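You operate a simulated robot arm through the tools that you are given. There is no shell and no other tool.

Carry out the task below with a simulated two-armed robot. There is one attempt and no reset: what you move stays moved.

Task
Get the cream strip ready: push it to its stop and set the blue, black and yellow boats in place.
Fine: slide the blue boat along to the stop end, not lifting it; black boat on fields marked 900; yellow boat on the last two fields at the tab end; red and green boats stay.

Only the result counts: the job must be done as asked and must still hold three seconds after the hand-in. Knocking over, shifting, dropping, spilling or breaking anything else fails it.

Robot
Two 7-joint arms with fingered hands on one trunk that stands fixed in place. Base frame: the origin is at the foot of the trunk, x ahead of it, y to its left, z up; the work surface is at about z = 0.86. Units: m, rad, N and s.
The left shoulder is at [0.069, 0.152, 1.091], the right one opposite. With the tool pointing down near the work surface each hand reaches from about 0.46 to 0.84 m from the base axis, measured 20 degrees to its own side. Payload 3.8 kg a hand.
The tool frame of a hand sits at the grasp point between the pads (the TCP): z along the fingers, y along the line on which they close. The tips reach 0.03 m beyond it. The gripper opens to 0.104 m; its body begins 0.035 m behind the TCP. The gripper is a hand of 5 fingers: y runs from the thumb to the fingers, the wrist lies at [-0.015, -0.104, -0.178] in the tool frame, and closing takes about 1.5 s.
Orientation is that of the tool frame in the base frame, as a unit quaternion [x, y, z, w]. With the fingers straight down and the wrist toward the robot, the tool's x, y and z point along [0, 1, 0], [1, 0, 0] and [0, 0, -1] of the base frame.

Tools
- The arms move only by the tool send_rows. It takes "left_deltas", "right_deltas" or both (then of equal length, played together; a hand with none holds still); each is one flat list of numbers, 6 for each row, row after row: the shift along the base's x, y, z in m, then the turn, a rotation vector about the base's x, y, z in degrees. In form: [dx, dy, dz, ax, ay, az, dx, dy, dz, ax, ay, az, ...]. A call has 1 to 20 rows; each row shifts and turns the commanded pose from where the row before left it. "left_hand" and "right_hand" are, for a hand that has rows, the closure in counts, from 0 (fully open) to 255 (shut), set as the call begins (left out, the last holds). Each row takes 0.2 s and may step no farther than 0.05 m and 0.15 rad from the row before; otherwise, or with a gripper value out of range, the whole call is refused. A pose out of reach is approached as far as the arm can. The call stops where the force on the tool passes 70 N (or 10 N more than at its start, if that is more) or the arm is blocked; 0.2 s more then pass. Each finger travels about 0.072 m/s and halts on what it meets, pressing with about 26 N; the grip force reading is that of the motor and also rises with nothing between the fingers. The clock runs only during rows and for 0.2 s after the last one: add rows that do not move to give the fingers time. The reply holds the time, the measured pose of the TCP, the force on the tool along the base axes, the opening and the grip force, in the units named above and with some noise, with the torque about the TCP (base axes, N m) and any sound that the robot's microphone picked up.
- Cameras (640 x 400 px; columns grow to the right, rows downward): "scene" is now at [0.1617, 0.0377, 1.2511]; the picture's right is [0.41, -0.91, -0.09], its down [-0.50, -0.14, -0.86] and it looks along [0.77, 0.39, -0.51] (base axes); focal length 231 px, centre (320, 200). "left" rides on the left gripper at [-0.08, -0.078, -0.141] in its tool frame; the picture's right is [-0.78, -0.30, 0.56], its down [0.53, -0.78, 0.33] and it looks along [0.33, 0.56, 0.76] (tool axes); focal length 247 px, centre (320, 200). "right" rides on the right gripper at [0.08, -0.078, -0.141] in its tool frame; the picture's right is [-0.78, 0.30, -0.56], its down [-0.54, -0.78, 0.33] and it looks along [-0.33, 0.56, 0.76] (tool axes); focal length 247 px, centre (320, 200). There is no depth. A picture from a camera that has moved, and an enlarged one, comes with that camera's place and axes in the base frame and with its lens. The place of the scene camera against the robot may be out by one fixed shift of up to 0.018 m in any direction.
- grab_frame(camera): a new picture of that camera. It takes no simulated time.
- move_column(by): moves the trunk up (or, below 0, down) by that many m; the arms and the scene camera ride with it, the base frame stays. It gives what a move gives, with no picture.
- curl_fingers(index, middle, ring, little, thumb_bend, thumb_turn, hand): sets how far each is bent, from 0 (flat) to 100 (curled in); at 30 the hand is open as for a grip, at 70 the pads meet at the TCP. One left out holds its place. A second passes; each finger stops where it meets its share of the squeeze, and holds until it gets a number again. A gripper value or a shape takes the hand back. It gives what a move gives, with no picture; readings hold the bend of each and the force on index, middle, ring, little, thumb and palm. thumb_turn goes from beside the hand (0) to across from the fingers (100), as for a grip.
- set_grasp(shape, hand): the hand has 5 fingers and takes this shape, open, in about a second: jaw (thumb against the fingers, like two jaws); tri (thumb and two fingers); tip (a fingertip pinch); poke (one finger out to press); point (the index stretched); flat (the hand flat); cup (the hand cupped); fist (a fist). The gripper value then closes the fingers along that shape, each until it touches; the sizes above hold for jaw. It gives what a move gives, with no picture.
- turn_head(pan, tilt): turns the head with the scene camera to pan (to the left, within 1.396 rad either way) and tilt (down, from -0.506 to 1.204), counted from straight ahead of the robot (the tilt from the chest, where the trunk bows). It gives what a move gives.
- inspect(camera, box): a new picture of the part [left, top, right, bottom] of that camera's present view, enlarged. It takes no simulated time.
- sign_off(): hands the job in; it is judged then, once.

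Places have to be worked out from the pictures, the camera data and where the tool is seen. Open the grippers and draw the arms clear of the work before you hand the job in, unless the task says otherwise.

The tools are called after "Emit:" as name(argument=value, ...) on one line, values as JSON. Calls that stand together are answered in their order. send_rows: Moves the arms, as the interface text tells. Its arguments: {"type":"object","properties":{"left_deltas":{"type":"array","items":{"type":"number"}},"left_hand":{"type":"number"},"right_deltas":{"type":"array","items":{"type":"number"}},"right_hand":{"type":"number"}},"required":[]} The other tools are called the same way: move_column (by) moves the trunk up or down; set_grasp (shape, hand) gives the hand a shape; curl_fingers (index, middle, ring, little, thumb_bend, thumb_turn, hand) moves the fingers one by one; turn_head (pan, tilt) turns the head that bears the scene camera; grab_frame (camera) takes a picture; inspect (camera, box) takes an enlarged picture of a part of a camera's view; sign_off () hands the job in.

At the start:

```text
t: 0.0
left_tcp_pos: [0.4105, 0.4504, 1.1804]
left_tcp_rot: [0.707, 0.708, 0.0, 0.0]
left_ft_force: [0.3, -0.2, 0.4]
left_torque: [0.02, 0.01, -0.04]
left_opening: 0.1035
left_finger_force: 0.0
left_shape: jaw
left_bend: [30.0, 30.0, 30.0, 30.0, 30.0, 98.0]
left_finger forces: [0.0, 0.1, 0.0, 0.0, 0.0, 0.0]
right_tcp_pos: [0.4742, 0.0296, 1.1125]
right_tcp_rot: [0.707, 0.707, 0.0, 0.0]
right_ft_force: [-0.3, -0.5, -0.1]
right_torque: [0.02, -0.01, -0.01]
right_opening: 0.1037
right_finger_force: 0.0
right_shape: jaw
right_bend: [30.0, 30.0, 30.0, 30.0, 30.0, 98.0]
right_finger forces: [0.0, 0.1, 0.0, 0.1, 0.1, 0.1]
trunk travel left (down, up): [-0.175, 0.281]
head pan, tilt (commanded): [0.429, 0.347]
```

scene: 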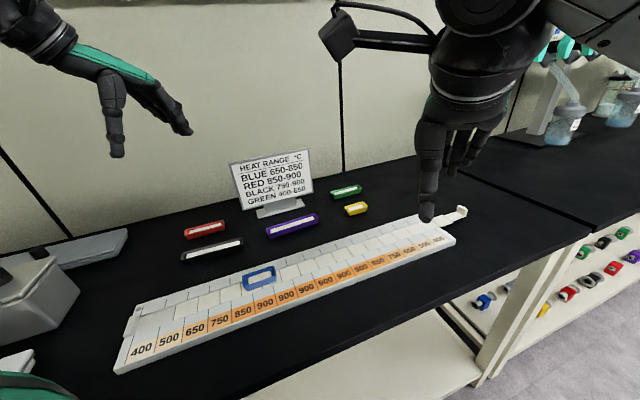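
right: 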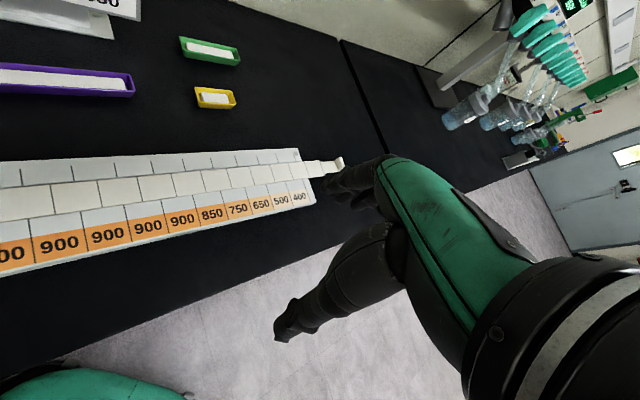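
left: 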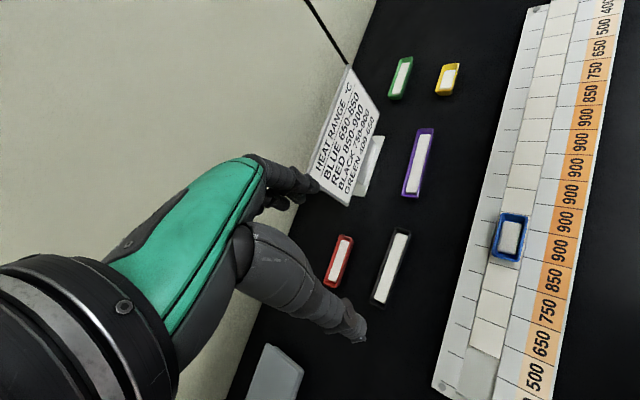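

I begin by looking closely at the strip, boats, and the tab end in enlarged pictures.

Emit:
inspect(camera="scene", box=[100, 240, 300, 380])

Emit:
inspect(camera="scene", box=[280, 170, 480, 310])

Emit:
inspect(camera="right", box=[160, 120, 400, 270])

Emit:
inspect(camera="left", box=[420, 200, 600, 400])

Emit:
inspect(camera="scene", box=[160, 140, 400, 290])

```text
2.86 times, centred on (200, 310) of scene
camera zoom: at [0.1617, 0.0377, 1.2511], right [0.41, -0.91, -0.09], down [-0.5, -0.14, -0.86], along [0.77, 0.39, -0.51], focal length 661 px, centre (663, -114)
```

zoom: 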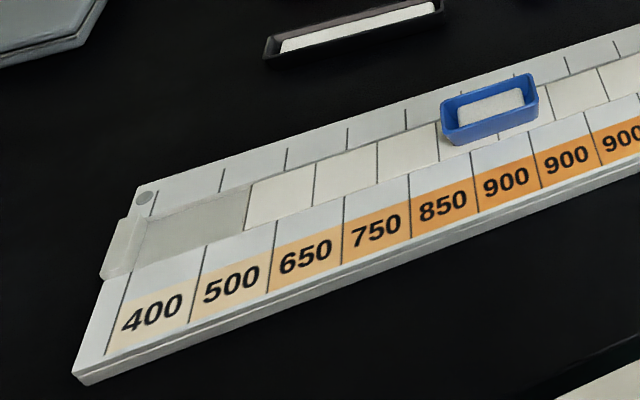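

```text
2.86 times, centred on (380, 240) of scene
camera zoom: at [0.1617, 0.0377, 1.2511], right [0.41, -0.91, -0.09], down [-0.5, -0.14, -0.86], along [0.77, 0.39, -0.51], focal length 661 px, centre (149, 86)
```

zoom: 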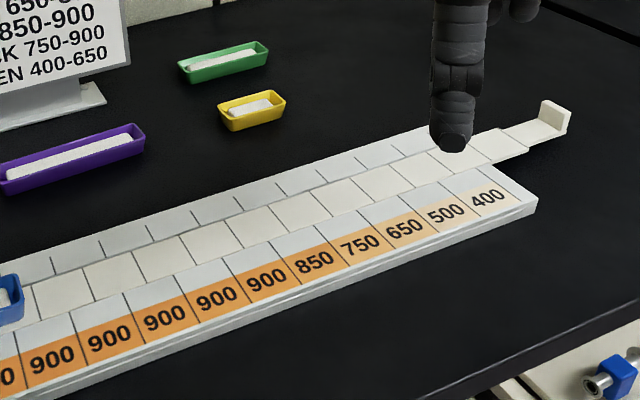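

```text
2.67 times, centred on (280, 195) of right
camera zoom: at [0.3974, 0.1112, 1.2524], right [0.3, -0.78, 0.56], down [-0.78, -0.54, -0.33], along [0.56, -0.33, -0.76], focal length 659 px, centre (427, 213)
```

zoom: 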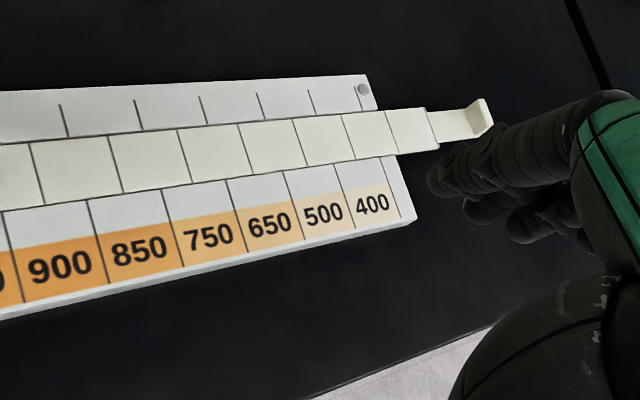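

```text
2.00 times, centred on (510, 300) of left
camera zoom: at [0.3323, 0.3702, 1.3221], right [-0.3, -0.78, -0.56], down [-0.78, 0.53, -0.33], along [0.56, 0.33, -0.76], focal length 494 px, centre (-60, 0)
```

zoom: 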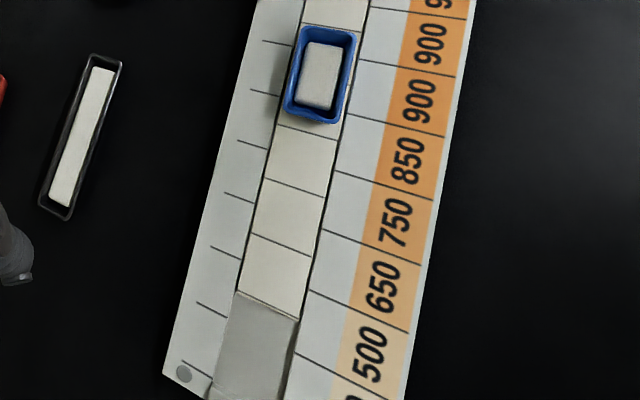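

```text
2.67 times, centred on (280, 215) of scene
camera zoom: at [0.1617, 0.0377, 1.2511], right [0.41, -0.91, -0.09], down [-0.5, -0.14, -0.86], along [0.77, 0.39, -0.51], focal length 617 px, centre (427, 160)
```

zoom: 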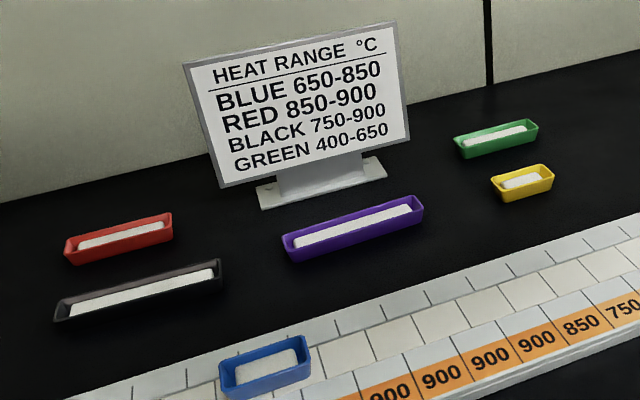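

The tray runs diagonally: blue boat near (0.41, 0.30), tab near (0.78, -0.06), stop near (0.24, 0.49). I'll bring the right hand up over the tab end, yawed -45° so the fingers close along the tray, and look from there.

Emit:
send_rows(right_deltas=[0.035, -0.006, -0.004, 0, 0, -7.5, 0.035, -0.006, -0.004, 0, 0, -7.5, 0.035, -0.006, -0.004, 0, 0, -7.5, 0.035, -0.006, -0.004, 0, 0, -7.5, 0.035, -0.006, -0.004, 0, 0, -7.5, 0.035, -0.006, -0.004, 0, 0, -7.5, 0.035, -0.006, -0.004, 0, 0, 0])

Emit:
grab_frame(camera="right")

Emit:
grab_frame(camera="scene")

```text
t: 1.6
left_tcp_pos: [0.4111, 0.45, 1.1802]
left_tcp_rot: [0.707, 0.707, 0.0, -0.001]
left_ft_force: [-0.3, -0.1, -0.2]
left_torque: [-0.01, 0.0, 0.01]
left_opening: 0.1038
left_finger_force: 0.1
left_shape: jaw
left_bend: [30.0, 30.0, 30.0, 30.0, 30.0, 98.0]
left_finger forces: [0.0, 0.1, 0.1, 0.0, 0.1, 0.0]
right_tcp_pos: [0.6986, -0.0289, 1.075]
right_tcp_rot: [0.924, 0.383, -0.001, -0.001]
right_ft_force: [0.9, -0.4, 0.1]
right_torque: [-0.01, 0.04, 0.01]
right_opening: 0.104
right_finger_force: 0.0
right_shape: jaw
right_bend: [30.0, 30.0, 30.0, 30.0, 30.0, 97.0]
right_finger forces: [0.1, 0.0, 0.2, 0.1, 0.0, 0.0]
right hand out of reach, approached as far as the arm can: row 7
trunk travel left (down, up): [-0.175, 0.281]
head pan, tilt (commanded): [0.429, 0.347]
```

```text
taken
camera right: at [0.6997, 0.0828, 1.2152], right [-0.34, -0.76, 0.56], down [-0.93, 0.17, -0.33], along [0.16, -0.63, -0.76], focal length 247 px, centre (320, 200)
```

right: 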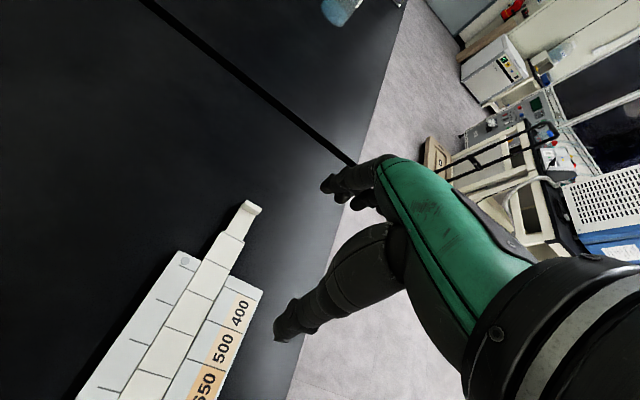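

```text
taken
camera scene: at [0.1622, 0.0366, 1.251], right [0.41, -0.91, -0.09], down [-0.5, -0.14, -0.86], along [0.77, 0.39, -0.51], focal length 231 px, centre (320, 200)
```

scene: 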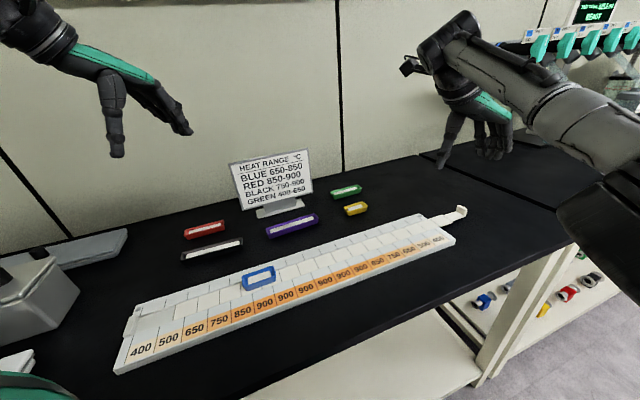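

The tab lip sits near (0.782, -0.063), just at the right arm's reach limit. I zoom in on the tab to judge its shape and height.

Emit:
inspect(camera="right", box=[150, 180, 310, 280])

Emit:
inspect(camera="scene", box=[400, 180, 500, 260])

Emit:
grab_frame(camera="left")

```text
4.00 times, centred on (230, 230) of right
camera zoom: at [0.6997, 0.0828, 1.2152], right [-0.34, -0.76, 0.56], down [-0.93, 0.17, -0.33], along [0.16, -0.63, -0.76], focal length 988 px, centre (680, 80)
```

zoom: 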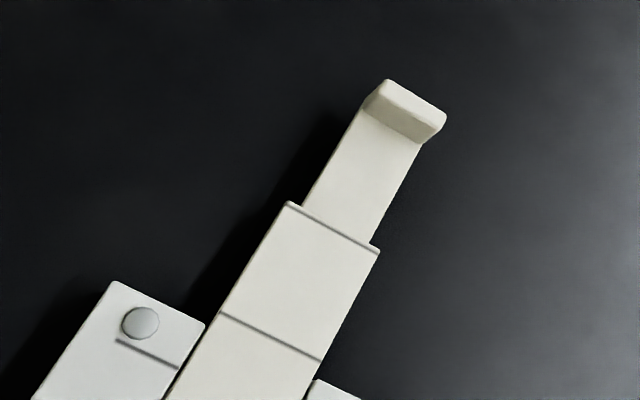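

```text
5.00 times, centred on (450, 220) of scene
camera zoom: at [0.1622, 0.0366, 1.251], right [0.41, -0.91, -0.09], down [-0.5, -0.14, -0.86], along [0.77, 0.39, -0.51], focal length 1157 px, centre (-330, 100)
```

zoom: 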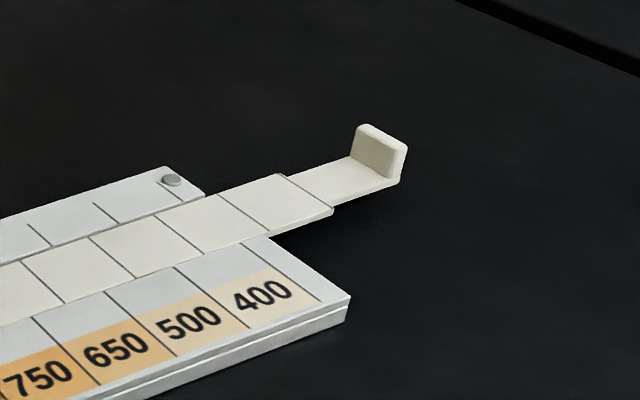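

```text
taken
camera left: at [0.3328, 0.369, 1.3223], right [-0.3, -0.78, -0.56], down [-0.78, 0.53, -0.33], along [0.56, 0.34, -0.76], focal length 247 px, centre (320, 200)
```

left: 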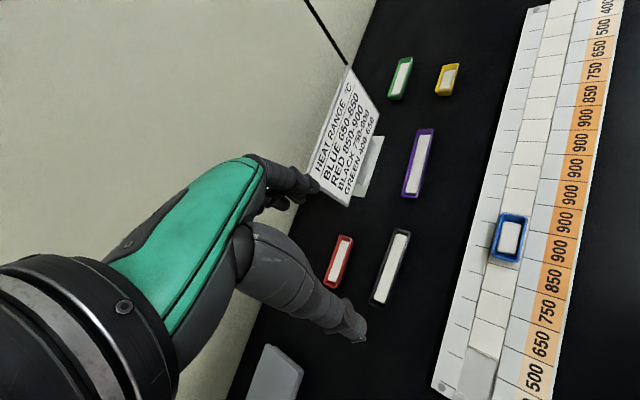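

The tab is roughly 0.03 m wide with an upright lip about 0.015–0.02 m tall, at the tray's end. I'll try the "point" shape on the right hand so that one stretched finger can push the lip from outside, and look at the result.

Emit:
set_grasp(hand="right", shape="point")

Emit:
inspect(camera="scene", box=[390, 0, 590, 200])

Emit:
grab_frame(camera="right")

```text
t: 2.5
left_tcp_pos: [0.411, 0.4503, 1.1795]
left_tcp_rot: [0.707, 0.707, 0.001, 0.0]
left_ft_force: [0.4, 1.1, 0.1]
left_torque: [0.01, -0.01, -0.02]
left_opening: 0.1037
left_finger_force: 0.1
left_shape: jaw
left_bend: [30.0, 30.0, 30.0, 30.0, 30.0, 98.0]
left_finger forces: [0.0, 0.0, 0.1, 0.1, 0.0, 0.1]
right_tcp_pos: [0.6963, -0.0296, 1.0757]
right_tcp_rot: [0.924, 0.383, 0.0, 0.0]
right_ft_force: [0.1, 0.4, -0.4]
right_torque: [0.05, 0.02, -0.03]
right_opening: 0.0958
right_finger_force: 0.1
right_shape: point
right_bend: [20.0, 100.0, 100.0, 100.0, 98.0, 88.0]
right_finger forces: [0.0, 0.0, 0.0, 0.1, 0.0, 0.0]
trunk travel left (down, up): [-0.175, 0.281]
head pan, tilt (commanded): [0.429, 0.347]
```

```text
2.00 times, centred on (490, 100) of scene
camera zoom: at [0.1616, 0.0379, 1.2511], right [0.41, -0.91, -0.09], down [-0.5, -0.14, -0.86], along [0.77, 0.39, -0.51], focal length 463 px, centre (-20, 400)
```

zoom: 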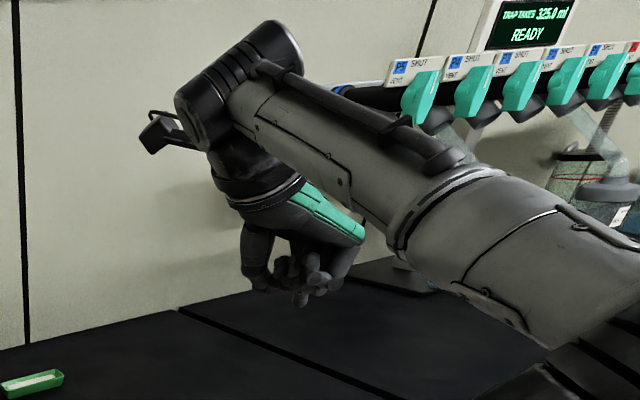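

```text
taken
camera right: at [0.6994, 0.0836, 1.2154], right [-0.34, -0.76, 0.56], down [-0.93, 0.17, -0.33], along [0.16, -0.63, -0.76], focal length 247 px, centre (320, 200)
```

right: 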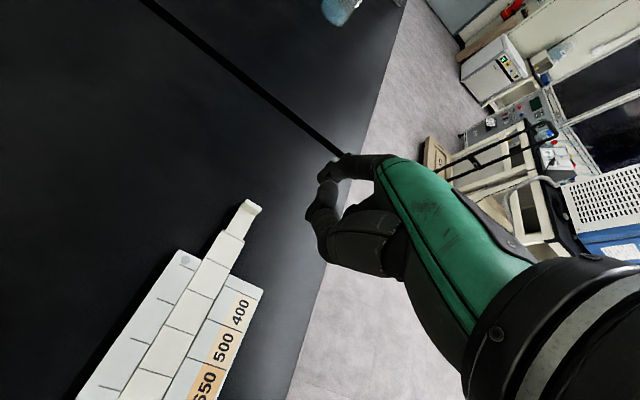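

In "point" the index is mostly hidden among the curled fingers. I'll try the fingertip pinch, closed, as a narrow beak centred on the TCP, whose place I know, and look at how it is built.

Emit:
set_grasp(hand="right", shape="tip")

Emit:
send_rows(right_deltas=[0, -0.01, 0, 0, 0, 7, 0, -0.01, 0, 0, 0, 7, 0, -0.01, 0, 0, 0, 7, 0, -0.01, 0, 0, 0, 7, 0, 0, 0, 0, 0, 0, 0, 0, 0, 0, 0, 0, 0, 0, 0, 0, 0, 0], right_hand=255)

Emit:
grab_frame(camera="right")

Emit:
inspect(camera="scene", box=[390, 0, 590, 200])

```text
t: 3.4
left_tcp_pos: [0.4104, 0.4512, 1.1807]
left_tcp_rot: [0.707, 0.707, 0.0, 0.001]
left_ft_force: [0.0, -0.1, 0.5]
left_torque: [0.01, 0.02, 0.0]
left_opening: 0.1039
left_finger_force: 0.1
left_shape: jaw
left_bend: [30.0, 30.0, 30.0, 30.0, 30.0, 98.0]
left_finger forces: [0.1, 0.0, 0.0, 0.0, 0.1, 0.1]
right_tcp_pos: [0.6974, -0.0289, 1.0749]
right_tcp_rot: [0.924, 0.382, 0.0, 0.0]
right_ft_force: [0.4, 1.1, -0.1]
right_torque: [0.01, 0.03, 0.01]
right_opening: 0.104
right_finger_force: 0.1
right_shape: tip
right_bend: [30.0, 98.0, 99.0, 99.0, 30.0, 97.0]
right_finger forces: [0.0, 0.0, 0.0, 0.0, 0.0, 0.1]
trunk travel left (down, up): [-0.175, 0.281]
head pan, tilt (commanded): [0.429, 0.347]
```

```text
t: 5.0
left_tcp_pos: [0.4102, 0.4511, 1.1795]
left_tcp_rot: [0.707, 0.707, 0.0, 0.0]
left_ft_force: [-0.2, 0.8, 0.7]
left_torque: [0.03, -0.01, 0.0]
left_opening: 0.1036
left_finger_force: 0.0
left_shape: jaw
left_bend: [30.0, 30.0, 30.0, 30.0, 30.0, 98.0]
left_finger forces: [0.0, 0.0, 0.1, 0.0, 0.0, 0.0]
right_tcp_pos: [0.7363, -0.0512, 1.0926]
right_tcp_rot: [0.823, 0.567, 0.005, -0.003]
right_ft_force: [-1.7, -0.1, 0.3]
right_torque: [0.02, 0.02, -0.02]
right_opening: 0.0001
right_finger_force: 26.1
right_shape: tip
right_bend: [70.0, 100.0, 100.0, 100.0, 47.0, 100.0]
right_finger forces: [0.0, 0.1, 0.1, 0.0, 0.0, 0.1]
right hand out of reach, approached as far as the arm can: row 1, 2, 3, 4
trunk travel left (down, up): [-0.175, 0.281]
head pan, tilt (commanded): [0.429, 0.347]
```

```text
taken
camera right: at [0.692, 0.0491, 1.2337], right [0.0, -0.84, 0.55], down [-0.92, -0.22, -0.34], along [0.4, -0.5, -0.77], focal length 247 px, centre (320, 200)
```

right: 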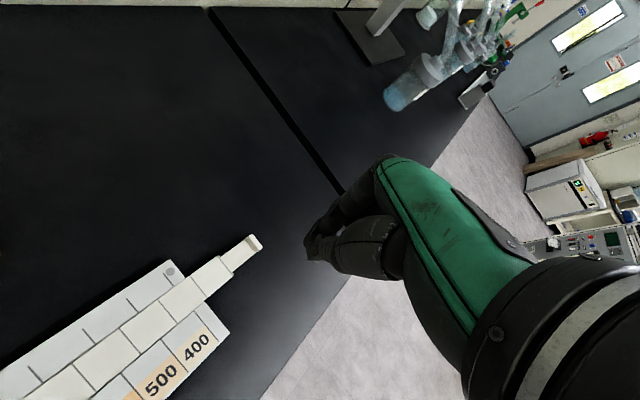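

```text
2.00 times, centred on (490, 100) of scene
camera zoom: at [0.1618, 0.0377, 1.2511], right [0.41, -0.91, -0.09], down [-0.5, -0.14, -0.86], along [0.77, 0.39, -0.51], focal length 463 px, centre (-20, 400)
```

zoom: 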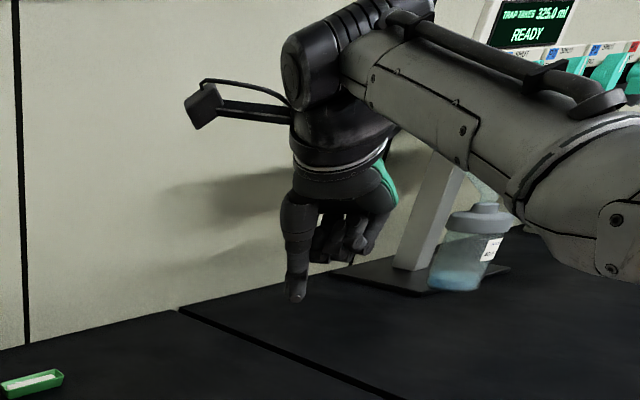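

The beak tip sits on the tool axis about 0.03 m past the TCP, and the lip fixes at (0.781, -0.062) from two views. I tilt the hand forward about 25° to gain reach and bring it above and outside the lip.

Emit:
send_rows(right_deltas=[0.01, -0.012, -0.029, -1.83, -5.98, 0, 0.02, -0.012, -0.029, -1.83, -5.98, 0, 0.025, -0.012, -0.029, -1.83, -5.98, 0, 0.026, -0.012, -0.025, -1.83, -5.98, 0, 0, 0, 0, 0, 0, 0])

Emit:
grab_frame(camera="right")

Emit:
grab_frame(camera="scene")

```text
t: 6.2
left_tcp_pos: [0.4094, 0.452, 1.18]
left_tcp_rot: [0.707, 0.707, 0.0, 0.0]
left_ft_force: [0.0, 0.8, -0.5]
left_torque: [-0.01, -0.04, 0.02]
left_opening: 0.1037
left_finger_force: 0.1
left_shape: jaw
left_bend: [30.0, 30.0, 30.0, 30.0, 30.0, 98.0]
left_finger forces: [0.0, 0.0, 0.0, 0.0, 0.0, 0.0]
right_tcp_pos: [0.8349, -0.095, 0.987]
right_tcp_rot: [0.803, 0.554, 0.141, 0.168]
right_ft_force: [0.0, -0.3, -0.8]
right_torque: [0.0, 0.0, -0.01]
right_opening: 0.0
right_finger_force: 26.1
right_shape: tip
right_bend: [70.0, 100.0, 100.0, 100.0, 47.0, 100.0]
right_finger forces: [0.0, 0.0, 0.1, 0.1, 0.0, 0.0]
right hand out of reach, approached as far as the arm can: row 1, 2, 4
trunk travel left (down, up): [-0.175, 0.281]
head pan, tilt (commanded): [0.429, 0.347]
```

```text
taken
camera right: at [0.7386, 0.0227, 1.0846], right [-0.25, -0.76, 0.6], down [-0.7, -0.28, -0.65], along [0.67, -0.58, -0.47], focal length 247 px, centre (320, 200)
```

right: 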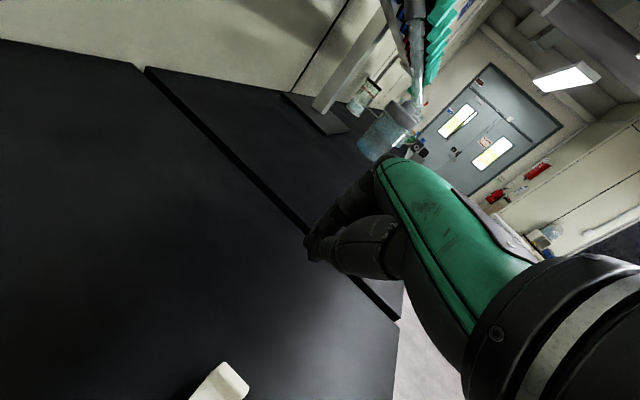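

```text
taken
camera scene: at [0.1608, 0.0384, 1.2513], right [0.41, -0.91, -0.09], down [-0.5, -0.14, -0.86], along [0.77, 0.39, -0.51], focal length 231 px, centre (320, 200)
```

scene: 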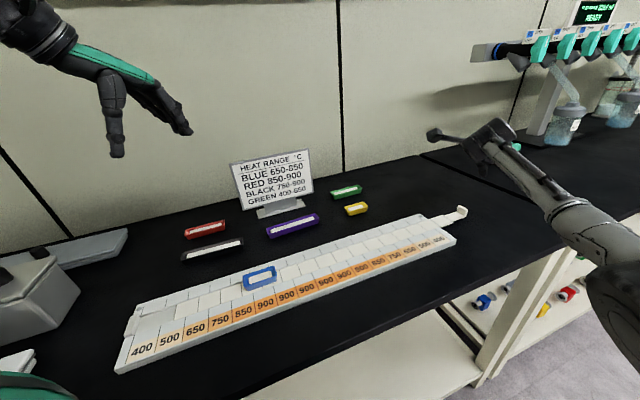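

The TCP is at (0.835, -0.095, 0.987), tilted 25°, clear outside the lip. I lower the beak beside the lip's outer face, tip to about z 0.873.

Emit:
send_rows(right_deltas=[-0.013, 0.003, -0.028, 0, 0, 0, -0.012, 0.003, -0.028, 0, 0, 0, -0.012, 0.002, -0.028, 0, 0, 0, 0, 0, 0, 0, 0, 0])

Emit:
grab_frame(camera="right")

Emit:
inspect(camera="scene", box=[400, 150, 540, 250])

```text
t: 7.2
left_tcp_pos: [0.4106, 0.4513, 1.1802]
left_tcp_rot: [0.707, 0.707, 0.0, 0.0]
left_ft_force: [-1.0, -0.2, 0.6]
left_torque: [0.01, 0.0, -0.01]
left_opening: 0.1039
left_finger_force: 0.1
left_shape: jaw
left_bend: [30.0, 30.0, 30.0, 30.0, 30.0, 98.0]
left_finger forces: [0.0, 0.1, 0.1, 0.1, 0.1, 0.0]
right_tcp_pos: [0.7977, -0.0864, 0.9013]
right_tcp_rot: [0.803, 0.555, 0.14, 0.166]
right_ft_force: [0.8, 0.8, -0.5]
right_torque: [0.03, 0.01, -0.03]
right_opening: 0.0
right_finger_force: 25.6
right_shape: tip
right_bend: [70.0, 100.0, 100.0, 100.0, 47.0, 100.0]
right_finger forces: [0.0, 0.0, 0.0, 0.1, 0.1, 0.0]
trunk travel left (down, up): [-0.175, 0.281]
head pan, tilt (commanded): [0.429, 0.347]
```

```text
taken
camera right: at [0.7027, 0.0313, 0.9982], right [-0.25, -0.76, 0.6], down [-0.7, -0.28, -0.65], along [0.67, -0.58, -0.47], focal length 247 px, centre (320, 200)
```

right: 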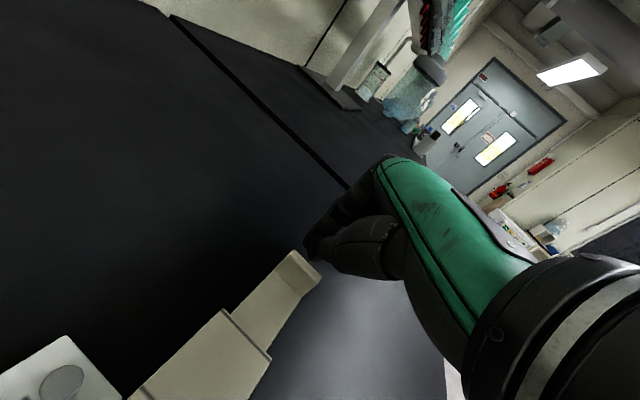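

```text
4.00 times, centred on (470, 200) of scene
camera zoom: at [0.1617, 0.0377, 1.2511], right [0.41, -0.91, -0.09], down [-0.5, -0.14, -0.86], along [0.77, 0.39, -0.51], focal length 926 px, centre (-280, 200)
```

zoom: 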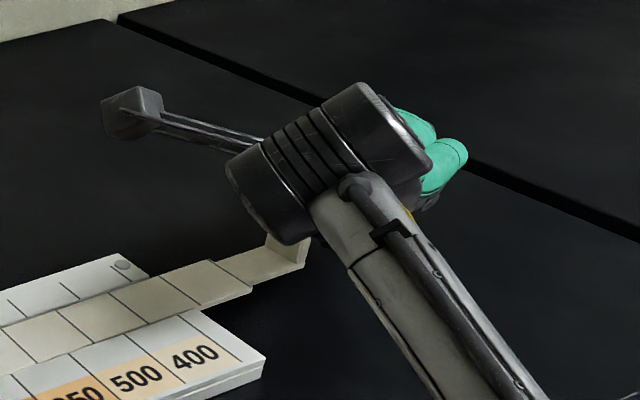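

The force is near zero and the beak is just outside the lip. I zoom in on the tip and lip to check alignment before pushing.

Emit:
inspect(camera="right", box=[220, 190, 380, 310])

```text
3.33 times, centred on (300, 250) of right
camera zoom: at [0.7027, 0.0313, 0.9982], right [-0.25, -0.76, 0.6], down [-0.7, -0.28, -0.65], along [0.67, -0.58, -0.47], focal length 823 px, centre (387, 33)
```

zoom: 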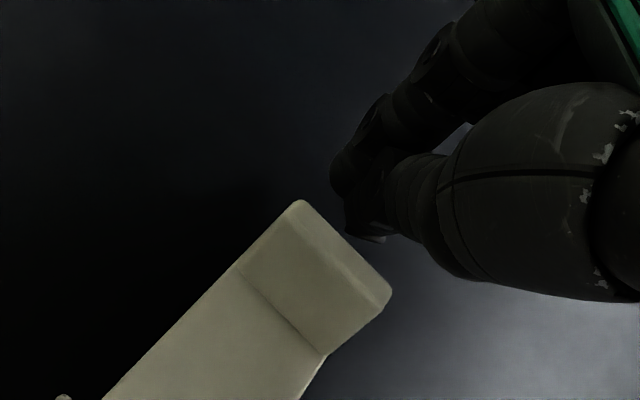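

The beak is centred on the lip's outer face within about 2 mm, with some 18 mm gap. Travel to the stop looks like about 0.06 m; I push gently along the tray axis in small rows.

Emit:
send_rows(right_deltas=[-0.00716, 0.00698, 0, 0, 0, 0, -0.00716, 0.00698, 0, 0, 0, 0, -0.00716, 0.00698, 0, 0, 0, 0, -0.00716, 0.00698, 0, 0, 0, 0])

Emit:
inspect(camera="right", box=[220, 190, 380, 310])

Emit:
inspect(camera="scene", box=[100, 240, 300, 380])

```text
t: 8.2
left_tcp_pos: [0.4104, 0.45, 1.1811]
left_tcp_rot: [0.707, 0.707, -0.001, 0.0]
left_ft_force: [-0.6, -0.1, 1.0]
left_torque: [0.0, -0.04, 0.0]
left_opening: 0.1037
left_finger_force: 0.1
left_shape: jaw
left_bend: [30.0, 30.0, 30.0, 30.0, 30.0, 98.0]
left_finger forces: [0.0, 0.0, 0.0, 0.1, 0.0, 0.2]
right_tcp_pos: [0.7688, -0.0565, 0.9016]
right_tcp_rot: [0.803, 0.554, 0.14, 0.167]
right_ft_force: [1.9, -0.4, 2.8]
right_torque: [-0.01, 0.04, 0.01]
right_opening: 0.0
right_finger_force: 26.2
right_shape: tip
right_bend: [70.0, 100.0, 100.0, 100.0, 48.0, 100.0]
right_finger forces: [0.1, 0.0, 0.0, 0.0, 0.1, 0.0]
trunk travel left (down, up): [-0.175, 0.281]
head pan, tilt (commanded): [0.429, 0.347]
```

```text
3.33 times, centred on (300, 250) of right
camera zoom: at [0.6727, 0.0594, 1.0], right [-0.25, -0.76, 0.6], down [-0.7, -0.28, -0.65], along [0.67, -0.58, -0.47], focal length 823 px, centre (387, 33)
```

zoom: 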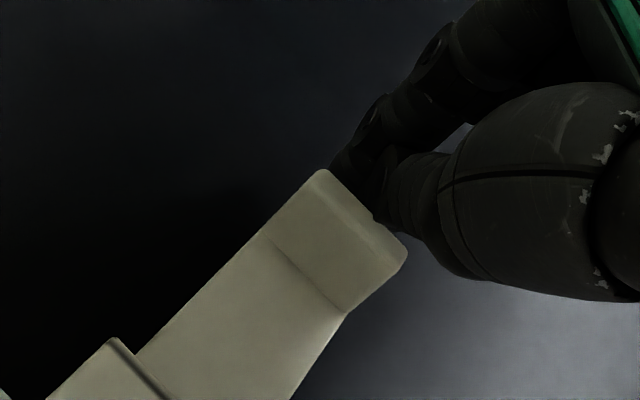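

```text
2.86 times, centred on (200, 310) of scene
camera zoom: at [0.1615, 0.0377, 1.2512], right [0.41, -0.91, -0.09], down [-0.5, -0.14, -0.86], along [0.77, 0.39, -0.51], focal length 661 px, centre (663, -114)
```

zoom: 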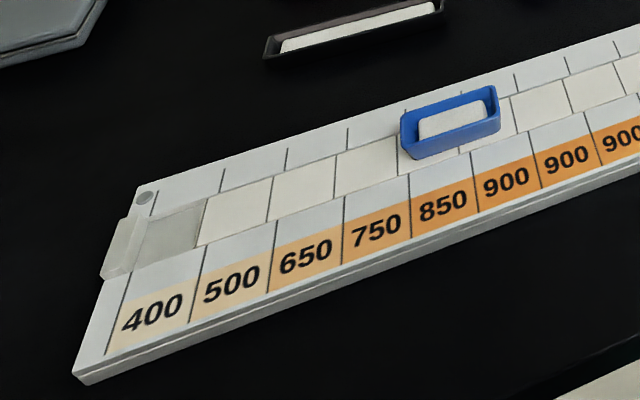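

The strip is sliding with under 3 N; its end is now at the 400/500 line, so about one field remains. I push on in small steps.

Emit:
send_rows(right_deltas=[-0.00716, 0.00698, 0, 0, 0, 0, -0.00716, 0.00698, 0, 0, 0, 0, -0.00573, 0.00558, 0, 0, 0, 0])

Emit:
inspect(camera="scene", box=[100, 240, 300, 380])

```text
t: 9.0
left_tcp_pos: [0.4098, 0.4514, 1.1802]
left_tcp_rot: [0.707, 0.707, 0.0, 0.001]
left_ft_force: [0.4, -0.1, 0.6]
left_torque: [0.01, 0.02, 0.01]
left_opening: 0.1036
left_finger_force: 0.0
left_shape: jaw
left_bend: [30.0, 30.0, 30.0, 30.0, 30.0, 98.0]
left_finger forces: [0.0, 0.1, 0.0, 0.0, 0.1, 0.1]
right_tcp_pos: [0.749, -0.0388, 0.9017]
right_tcp_rot: [0.803, 0.554, 0.142, 0.167]
right_ft_force: [2.0, -2.4, 3.0]
right_torque: [-0.02, -0.01, 0.02]
right_opening: 0.0
right_finger_force: 26.1
right_shape: tip
right_bend: [70.0, 100.0, 100.0, 100.0, 53.0, 100.0]
right_finger forces: [0.0, 0.0, 0.0, 0.1, 0.1, 0.0]
trunk travel left (down, up): [-0.175, 0.281]
head pan, tilt (commanded): [0.429, 0.347]
```

```text
2.86 times, centred on (200, 310) of scene
camera zoom: at [0.1615, 0.0376, 1.2512], right [0.41, -0.91, -0.09], down [-0.5, -0.14, -0.86], along [0.77, 0.39, -0.51], focal length 661 px, centre (663, -114)
```

zoom: 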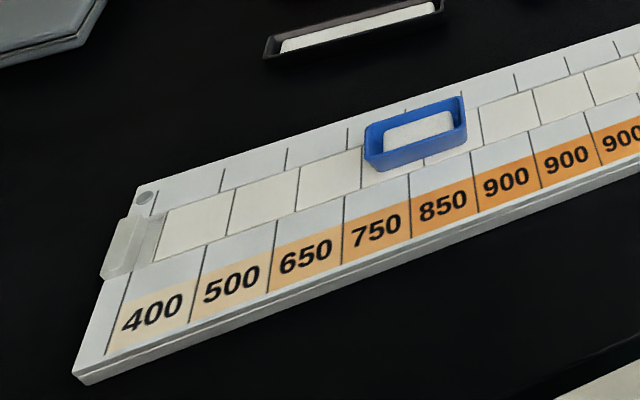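

About 0.01 m remains to the stop. I continue in 4 mm rows watching the force.

Emit:
send_rows(right_deltas=[-0.00286, 0.00279, 0, 0, 0, 0, -0.00286, 0.00279, 0, 0, 0, 0])

Emit:
inspect(camera="scene", box=[120, 270, 220, 340])

```text
t: 9.6
left_tcp_pos: [0.4096, 0.4511, 1.1808]
left_tcp_rot: [0.708, 0.707, 0.0, 0.0]
left_ft_force: [-0.5, -0.4, -0.1]
left_torque: [0.02, -0.04, -0.01]
left_opening: 0.1038
left_finger_force: 0.0
left_shape: jaw
left_bend: [30.0, 30.0, 30.0, 30.0, 30.0, 98.0]
left_finger forces: [0.0, 0.1, 0.1, 0.0, 0.0, 0.0]
right_tcp_pos: [0.7435, -0.0323, 0.902]
right_tcp_rot: [0.803, 0.554, 0.141, 0.167]
right_ft_force: [2.1, -1.8, 5.6]
right_torque: [0.05, 0.04, 0.02]
right_opening: 0.0
right_finger_force: 25.8
right_shape: tip
right_bend: [70.0, 100.0, 100.0, 100.0, 53.0, 100.0]
right_finger forces: [0.1, 0.0, 0.0, 0.0, 0.0, 0.0]
trunk travel left (down, up): [-0.175, 0.281]
head pan, tilt (commanded): [0.429, 0.347]
```

```text
5.71 times, centred on (170, 305) of scene
camera zoom: at [0.1613, 0.0375, 1.2512], right [0.41, -0.91, -0.09], down [-0.5, -0.14, -0.86], along [0.77, 0.39, -0.51], focal length 1322 px, centre (1177, -400)
```

zoom: 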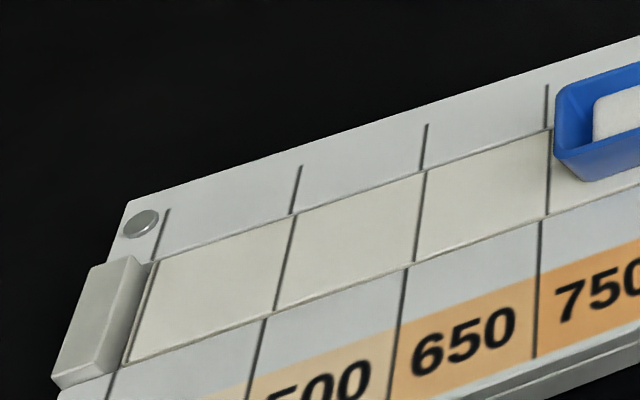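

Only 1–3 mm seem left. I creep on with 2 mm rows until the force shows the stop.

Emit:
send_rows(right_deltas=[-0.00143, 0.0014, 0, 0, 0, 0, -0.00143, 0.0014, 0, 0, 0, 0])

Emit:
inspect(camera="scene", box=[120, 270, 220, 340])

Emit:
inspect(camera="right", box=[220, 190, 380, 310])

```text
t: 10.2
left_tcp_pos: [0.4101, 0.4494, 1.1809]
left_tcp_rot: [0.708, 0.707, 0.0, -0.001]
left_ft_force: [-0.2, -0.5, 0.1]
left_torque: [0.01, 0.0, -0.04]
left_opening: 0.1038
left_finger_force: 0.0
left_shape: jaw
left_bend: [30.0, 30.0, 30.0, 30.0, 30.0, 98.0]
left_finger forces: [0.1, 0.0, 0.1, 0.0, 0.1, 0.0]
right_tcp_pos: [0.7406, -0.0304, 0.9022]
right_tcp_rot: [0.803, 0.555, 0.141, 0.166]
right_ft_force: [4.2, -3.3, 6.4]
right_torque: [-0.02, -0.02, 0.05]
right_opening: 0.0001
right_finger_force: 26.3
right_shape: tip
right_bend: [70.0, 100.0, 100.0, 100.0, 53.0, 100.0]
right_finger forces: [0.0, 0.1, 0.0, 0.0, 0.1, 0.0]
trunk travel left (down, up): [-0.175, 0.281]
head pan, tilt (commanded): [0.429, 0.347]
```

```text
5.71 times, centred on (170, 305) of scene
camera zoom: at [0.1617, 0.037, 1.2512], right [0.41, -0.91, -0.09], down [-0.5, -0.14, -0.86], along [0.77, 0.39, -0.51], focal length 1322 px, centre (1177, -400)
```

zoom: 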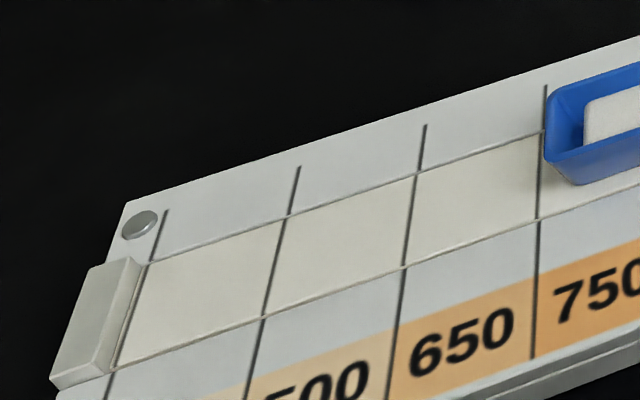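

```text
3.33 times, centred on (300, 250) of right
camera zoom: at [0.6445, 0.0864, 0.9996], right [-0.25, -0.76, 0.6], down [-0.7, -0.28, -0.65], along [0.67, -0.58, -0.47], focal length 823 px, centre (387, 33)
```

zoom: 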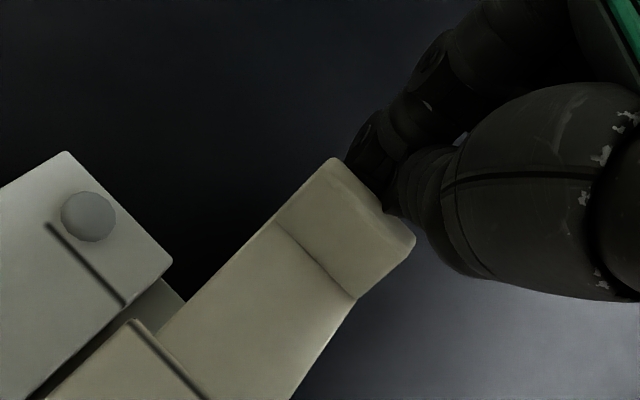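

The field lines now line up and the force is rising (about 5 N along the tray). One more small nudge confirms contact with the stop.

Emit:
send_rows(right_deltas=[-0.00107, 0.00105, 0, 0, 0, 0, -0.00107, 0.00105, 0, 0, 0, 0])

Emit:
inspect(camera="scene", box=[120, 270, 220, 340])

```text
t: 10.8
left_tcp_pos: [0.4103, 0.4491, 1.181]
left_tcp_rot: [0.708, 0.707, 0.0, -0.001]
left_ft_force: [0.0, -0.6, -0.2]
left_torque: [-0.02, 0.01, 0.03]
left_opening: 0.1038
left_finger_force: 0.0
left_shape: jaw
left_bend: [30.0, 30.0, 30.0, 30.0, 30.0, 98.0]
left_finger forces: [0.0, 0.0, 0.0, 0.1, 0.0, 0.0]
right_tcp_pos: [0.7386, -0.0298, 0.9016]
right_tcp_rot: [0.803, 0.555, 0.142, 0.166]
right_ft_force: [8.6, -8.7, 9.4]
right_torque: [-0.08, -0.1, -0.05]
right_opening: 0.0
right_finger_force: 25.8
right_shape: tip
right_bend: [70.0, 100.0, 100.0, 100.0, 54.0, 100.0]
right_finger forces: [10.0, 0.1, 0.0, 0.1, 0.1, 0.1]
trunk travel left (down, up): [-0.175, 0.281]
head pan, tilt (commanded): [0.429, 0.347]
```

```text
5.71 times, centred on (170, 305) of scene
camera zoom: at [0.1619, 0.0365, 1.2512], right [0.41, -0.91, -0.09], down [-0.5, -0.14, -0.86], along [0.77, 0.39, -0.51], focal length 1322 px, centre (1177, -400)
```

zoom: 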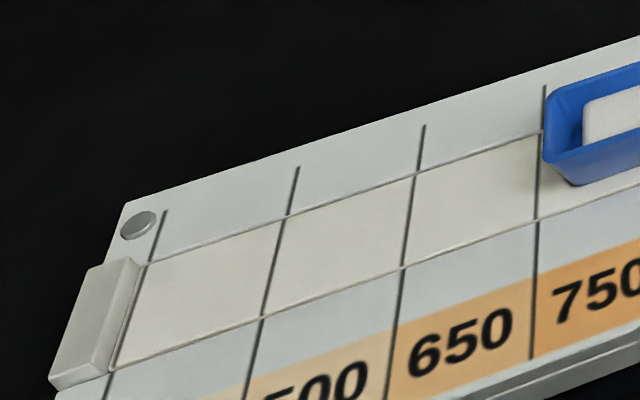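

The force jumped to about 12 N with no further strip motion and the lines match the scale, so the strip is on its stop. I back the beak off along the tray, lift, and park the right arm out to the side.

Emit:
send_rows(right_deltas=[0.0107, -0.0105, 0, 0, 0, 0, 0.0143, -0.014, 0, 0, 0, 0, 0, 0, 0.04, 0, 0, 0, 0, 0, 0.04, 0, 0, 0, -0.01, -0.02, 0.04, 0, 0, 0, -0.03, -0.03, 0.02, 0, 0, 0, -0.04, -0.03, 0, 0, 0, 0, -0.04, -0.03, 0, 0, 0, 0, -0.04, -0.03, 0, 0, 0, 0, -0.04, -0.02, 0, 0, 0, 0, -0.04, -0.02, 0, 0, 0, 0, -0.03, 0, 0, 0, 0, 0])

Emit:
set_grasp(hand="left", shape="tip")

Emit:
grab_frame(camera="scene")

```text
t: 13.4
left_tcp_pos: [0.4096, 0.4517, 1.1804]
left_tcp_rot: [0.707, 0.707, 0.0, -0.001]
left_ft_force: [0.2, 0.0, 0.2]
left_torque: [0.01, -0.01, 0.03]
left_opening: 0.1039
left_finger_force: 0.0
left_shape: jaw
left_bend: [30.0, 30.0, 30.0, 30.0, 30.0, 98.0]
left_finger forces: [0.0, 0.1, 0.1, 0.0, 0.0, 0.0]
right_tcp_pos: [0.49, -0.2329, 1.0431]
right_tcp_rot: [0.803, 0.555, 0.14, 0.167]
right_ft_force: [0.3, -0.2, 0.0]
right_torque: [-0.01, -0.02, 0.0]
right_opening: 0.0
right_finger_force: 26.1
right_shape: tip
right_bend: [70.0, 100.0, 100.0, 100.0, 53.0, 100.0]
right_finger forces: [0.0, 0.0, 0.0, 0.0, 0.0, 0.0]
trunk travel left (down, up): [-0.175, 0.281]
head pan, tilt (commanded): [0.429, 0.347]
```

```text
t: 14.3
left_tcp_pos: [0.4105, 0.451, 1.1814]
left_tcp_rot: [0.707, 0.707, 0.0, 0.001]
left_ft_force: [-0.1, 0.1, 0.0]
left_torque: [0.01, 0.02, 0.04]
left_opening: 0.1036
left_finger_force: 0.2
left_shape: tip
left_bend: [30.0, 98.0, 99.0, 99.0, 30.0, 98.0]
left_finger forces: [0.1, 0.0, 0.0, 0.0, 0.1, 0.0]
right_tcp_pos: [0.4909, -0.2336, 1.0403]
right_tcp_rot: [0.803, 0.555, 0.14, 0.165]
right_ft_force: [-0.4, 0.1, 0.2]
right_torque: [-0.02, 0.01, 0.0]
right_opening: 0.0
right_finger_force: 25.2
right_shape: tip
right_bend: [70.0, 100.0, 100.0, 100.0, 53.0, 100.0]
right_finger forces: [0.1, 0.1, 0.0, 0.0, 0.0, 0.0]
trunk travel left (down, up): [-0.175, 0.281]
head pan, tilt (commanded): [0.429, 0.347]
```

```text
taken
camera scene: at [0.1617, 0.0377, 1.2511], right [0.41, -0.91, -0.09], down [-0.5, -0.14, -0.86], along [0.77, 0.39, -0.51], focal length 231 px, centre (320, 200)
```

scene: 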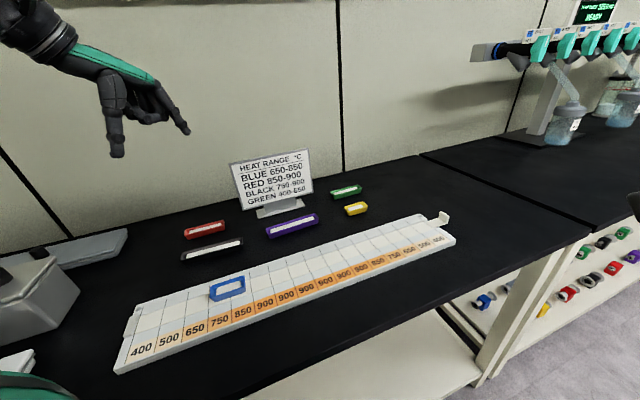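

The strip is home and the right arm is parked. Next, the left hand with a nearly closed pinch, yawed +45° so thumb and index lie side by side across the strip, goes up behind the blue boat (now near (0.365, 0.346)).

Emit:
send_rows(left_deltas=[0.008, -0.02, -0.017, 0, 0, 7.5, 0.008, -0.02, -0.017, 0, 0, 7.5, 0.008, -0.02, -0.017, 0, 0, 7.5, 0.008, -0.02, -0.017, 0, 0, 7.5, 0.008, -0.02, -0.017, 0, 0, 7.5, 0.008, -0.02, -0.017, 0, 0, 7.5, 0, 0, 0, 0, 0, 0], left_hand=205)

Emit:
grab_frame(camera="left")

Emit:
grab_frame(camera="scene")

```text
t: 15.9
left_tcp_pos: [0.4576, 0.3303, 1.0774]
left_tcp_rot: [0.381, 0.925, -0.001, 0.0]
left_ft_force: [0.6, -0.3, 0.4]
left_torque: [0.03, 0.01, -0.02]
left_opening: 0.0209
left_finger_force: 0.0
left_shape: tip
left_bend: [72.0, 98.0, 99.0, 99.0, 74.0, 100.0]
left_finger forces: [0.0, 0.1, 0.0, 0.1, 0.1, 0.0]
right_tcp_pos: [0.4913, -0.2323, 1.0424]
right_tcp_rot: [0.803, 0.555, 0.141, 0.167]
right_ft_force: [-0.8, -0.4, 0.2]
right_torque: [-0.01, 0.01, 0.01]
right_opening: 0.0001
right_finger_force: 26.4
right_shape: tip
right_bend: [70.0, 100.0, 100.0, 100.0, 53.0, 100.0]
right_finger forces: [0.0, 0.1, 0.0, 0.1, 0.0, 0.0]
trunk travel left (down, up): [-0.175, 0.281]
head pan, tilt (commanded): [0.429, 0.347]
```

```text
taken
camera left: at [0.4597, 0.2189, 1.2187], right [0.34, -0.76, -0.56], down [-0.93, -0.17, -0.33], along [0.16, 0.63, -0.76], focal length 247 px, centre (320, 200)
```

left: 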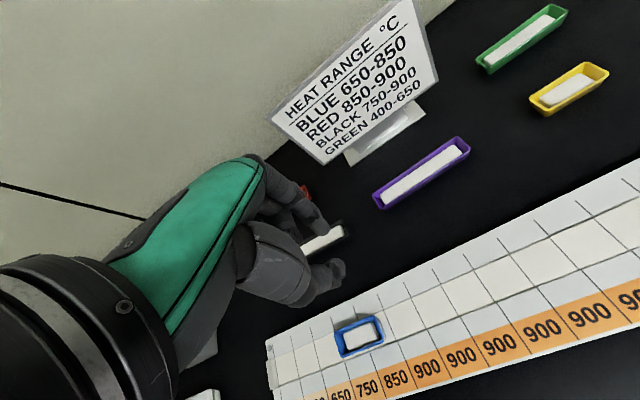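

```text
taken
camera scene: at [0.1612, 0.0383, 1.2512], right [0.41, -0.91, -0.09], down [-0.5, -0.14, -0.86], along [0.77, 0.39, -0.51], focal length 231 px, centre (320, 200)
```

scene: 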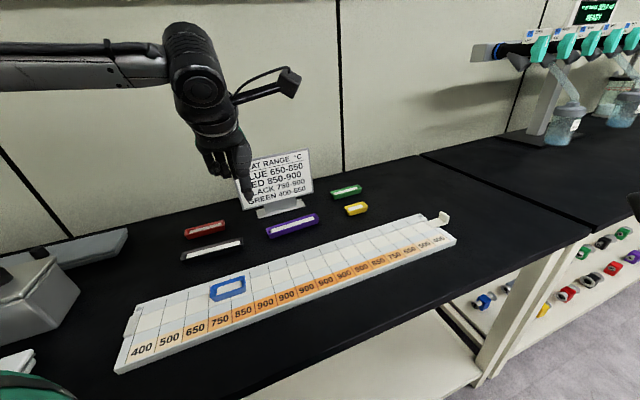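

I zoom on the blue boat and the stop end from the left hand camera to place it accurately.

Emit:
inspect(camera="left", box=[255, 290, 415, 400])

Emit:
inspect(camera="left", box=[220, 180, 380, 300])

```text
3.64 times, centred on (335, 345) of left
camera zoom: at [0.4597, 0.2189, 1.2187], right [0.34, -0.76, -0.56], down [-0.93, -0.17, -0.33], along [0.16, 0.63, -0.76], focal length 898 px, centre (266, -327)
```

zoom: 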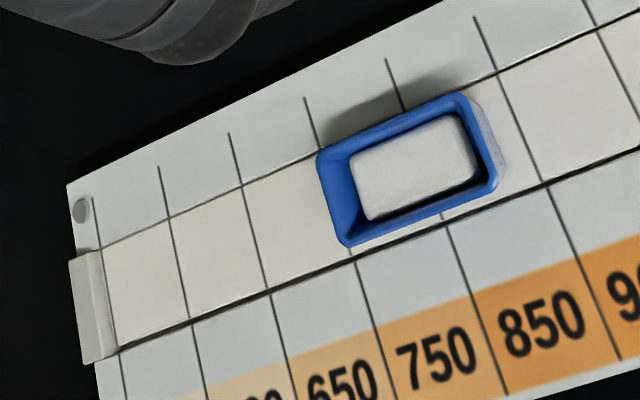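

```text
3.33 times, centred on (300, 240) of left
camera zoom: at [0.4597, 0.2189, 1.2187], right [0.34, -0.76, -0.56], down [-0.93, -0.17, -0.33], along [0.16, 0.63, -0.76], focal length 823 px, centre (387, 67)
```

zoom: 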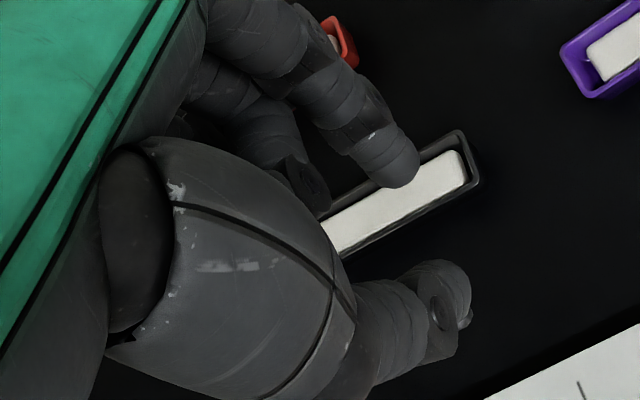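

Boat rim measures about 0.064 x 0.030 m, centre near (0.363, 0.353); axis is at −45°, strip centreline at x+y≈0.716, field pitch ≈0.0405. I narrow the pinch, lean the hand 25° so that the tips lead toward the stop and the curled fingers stay high, and come down behind the boat.

Emit:
send_rows(left_deltas=[-0.008, -0.01, -0.029, 4.42, 4.42, 0, -0.008, -0.01, -0.029, 4.42, 4.42, 0, -0.008, -0.01, -0.029, 4.42, 4.42, 0, -0.008, -0.01, -0.029, 4.42, 4.42, 0, 0, 0, 0, 0, 0, 0], left_hand=232)

Emit:
grab_frame(camera="left")

Emit:
grab_frame(camera="scene")

```text
t: 17.1
left_tcp_pos: [0.4262, 0.2905, 0.9602]
left_tcp_rot: [0.374, 0.902, 0.083, -0.2]
left_ft_force: [0.6, -1.2, -0.3]
left_torque: [0.0, 0.03, 0.02]
left_opening: 0.0097
left_finger_force: 0.0
left_shape: tip
left_bend: [71.0, 98.0, 99.0, 99.0, 73.0, 100.0]
left_finger forces: [0.0, 0.1, 0.0, 0.1, 0.0, 0.1]
right_tcp_pos: [0.4918, -0.2328, 1.0416]
right_tcp_rot: [0.803, 0.555, 0.14, 0.167]
right_ft_force: [0.0, 0.0, 0.7]
right_torque: [-0.01, 0.0, 0.0]
right_opening: 0.0
right_finger_force: 26.4
right_shape: tip
right_bend: [70.0, 100.0, 100.0, 100.0, 53.0, 100.0]
right_finger forces: [0.0, 0.1, 0.0, 0.0, 0.0, 0.0]
trunk travel left (down, up): [-0.175, 0.281]
head pan, tilt (commanded): [0.429, 0.347]
```

```text
taken
camera left: at [0.4642, 0.1412, 1.0549], right [0.12, -0.54, -0.83], down [-0.99, -0.11, -0.07], along [-0.05, 0.83, -0.55], focal length 247 px, centre (320, 200)
```

left: 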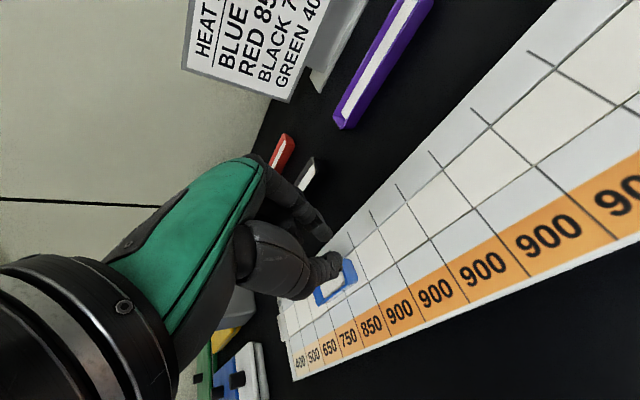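

```text
taken
camera scene: at [0.161, 0.0382, 1.2513], right [0.41, -0.91, -0.09], down [-0.5, -0.14, -0.86], along [0.77, 0.39, -0.51], focal length 231 px, centre (320, 200)
```

scene: 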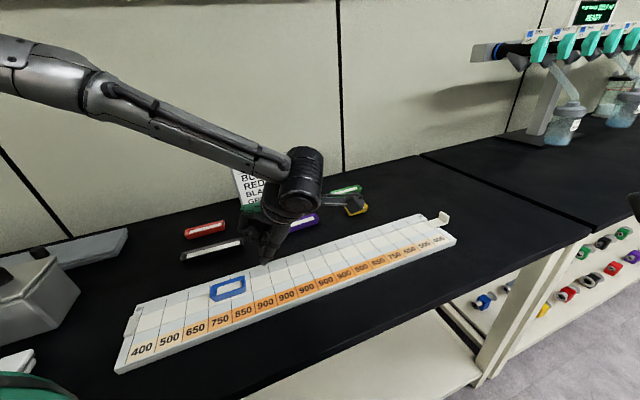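

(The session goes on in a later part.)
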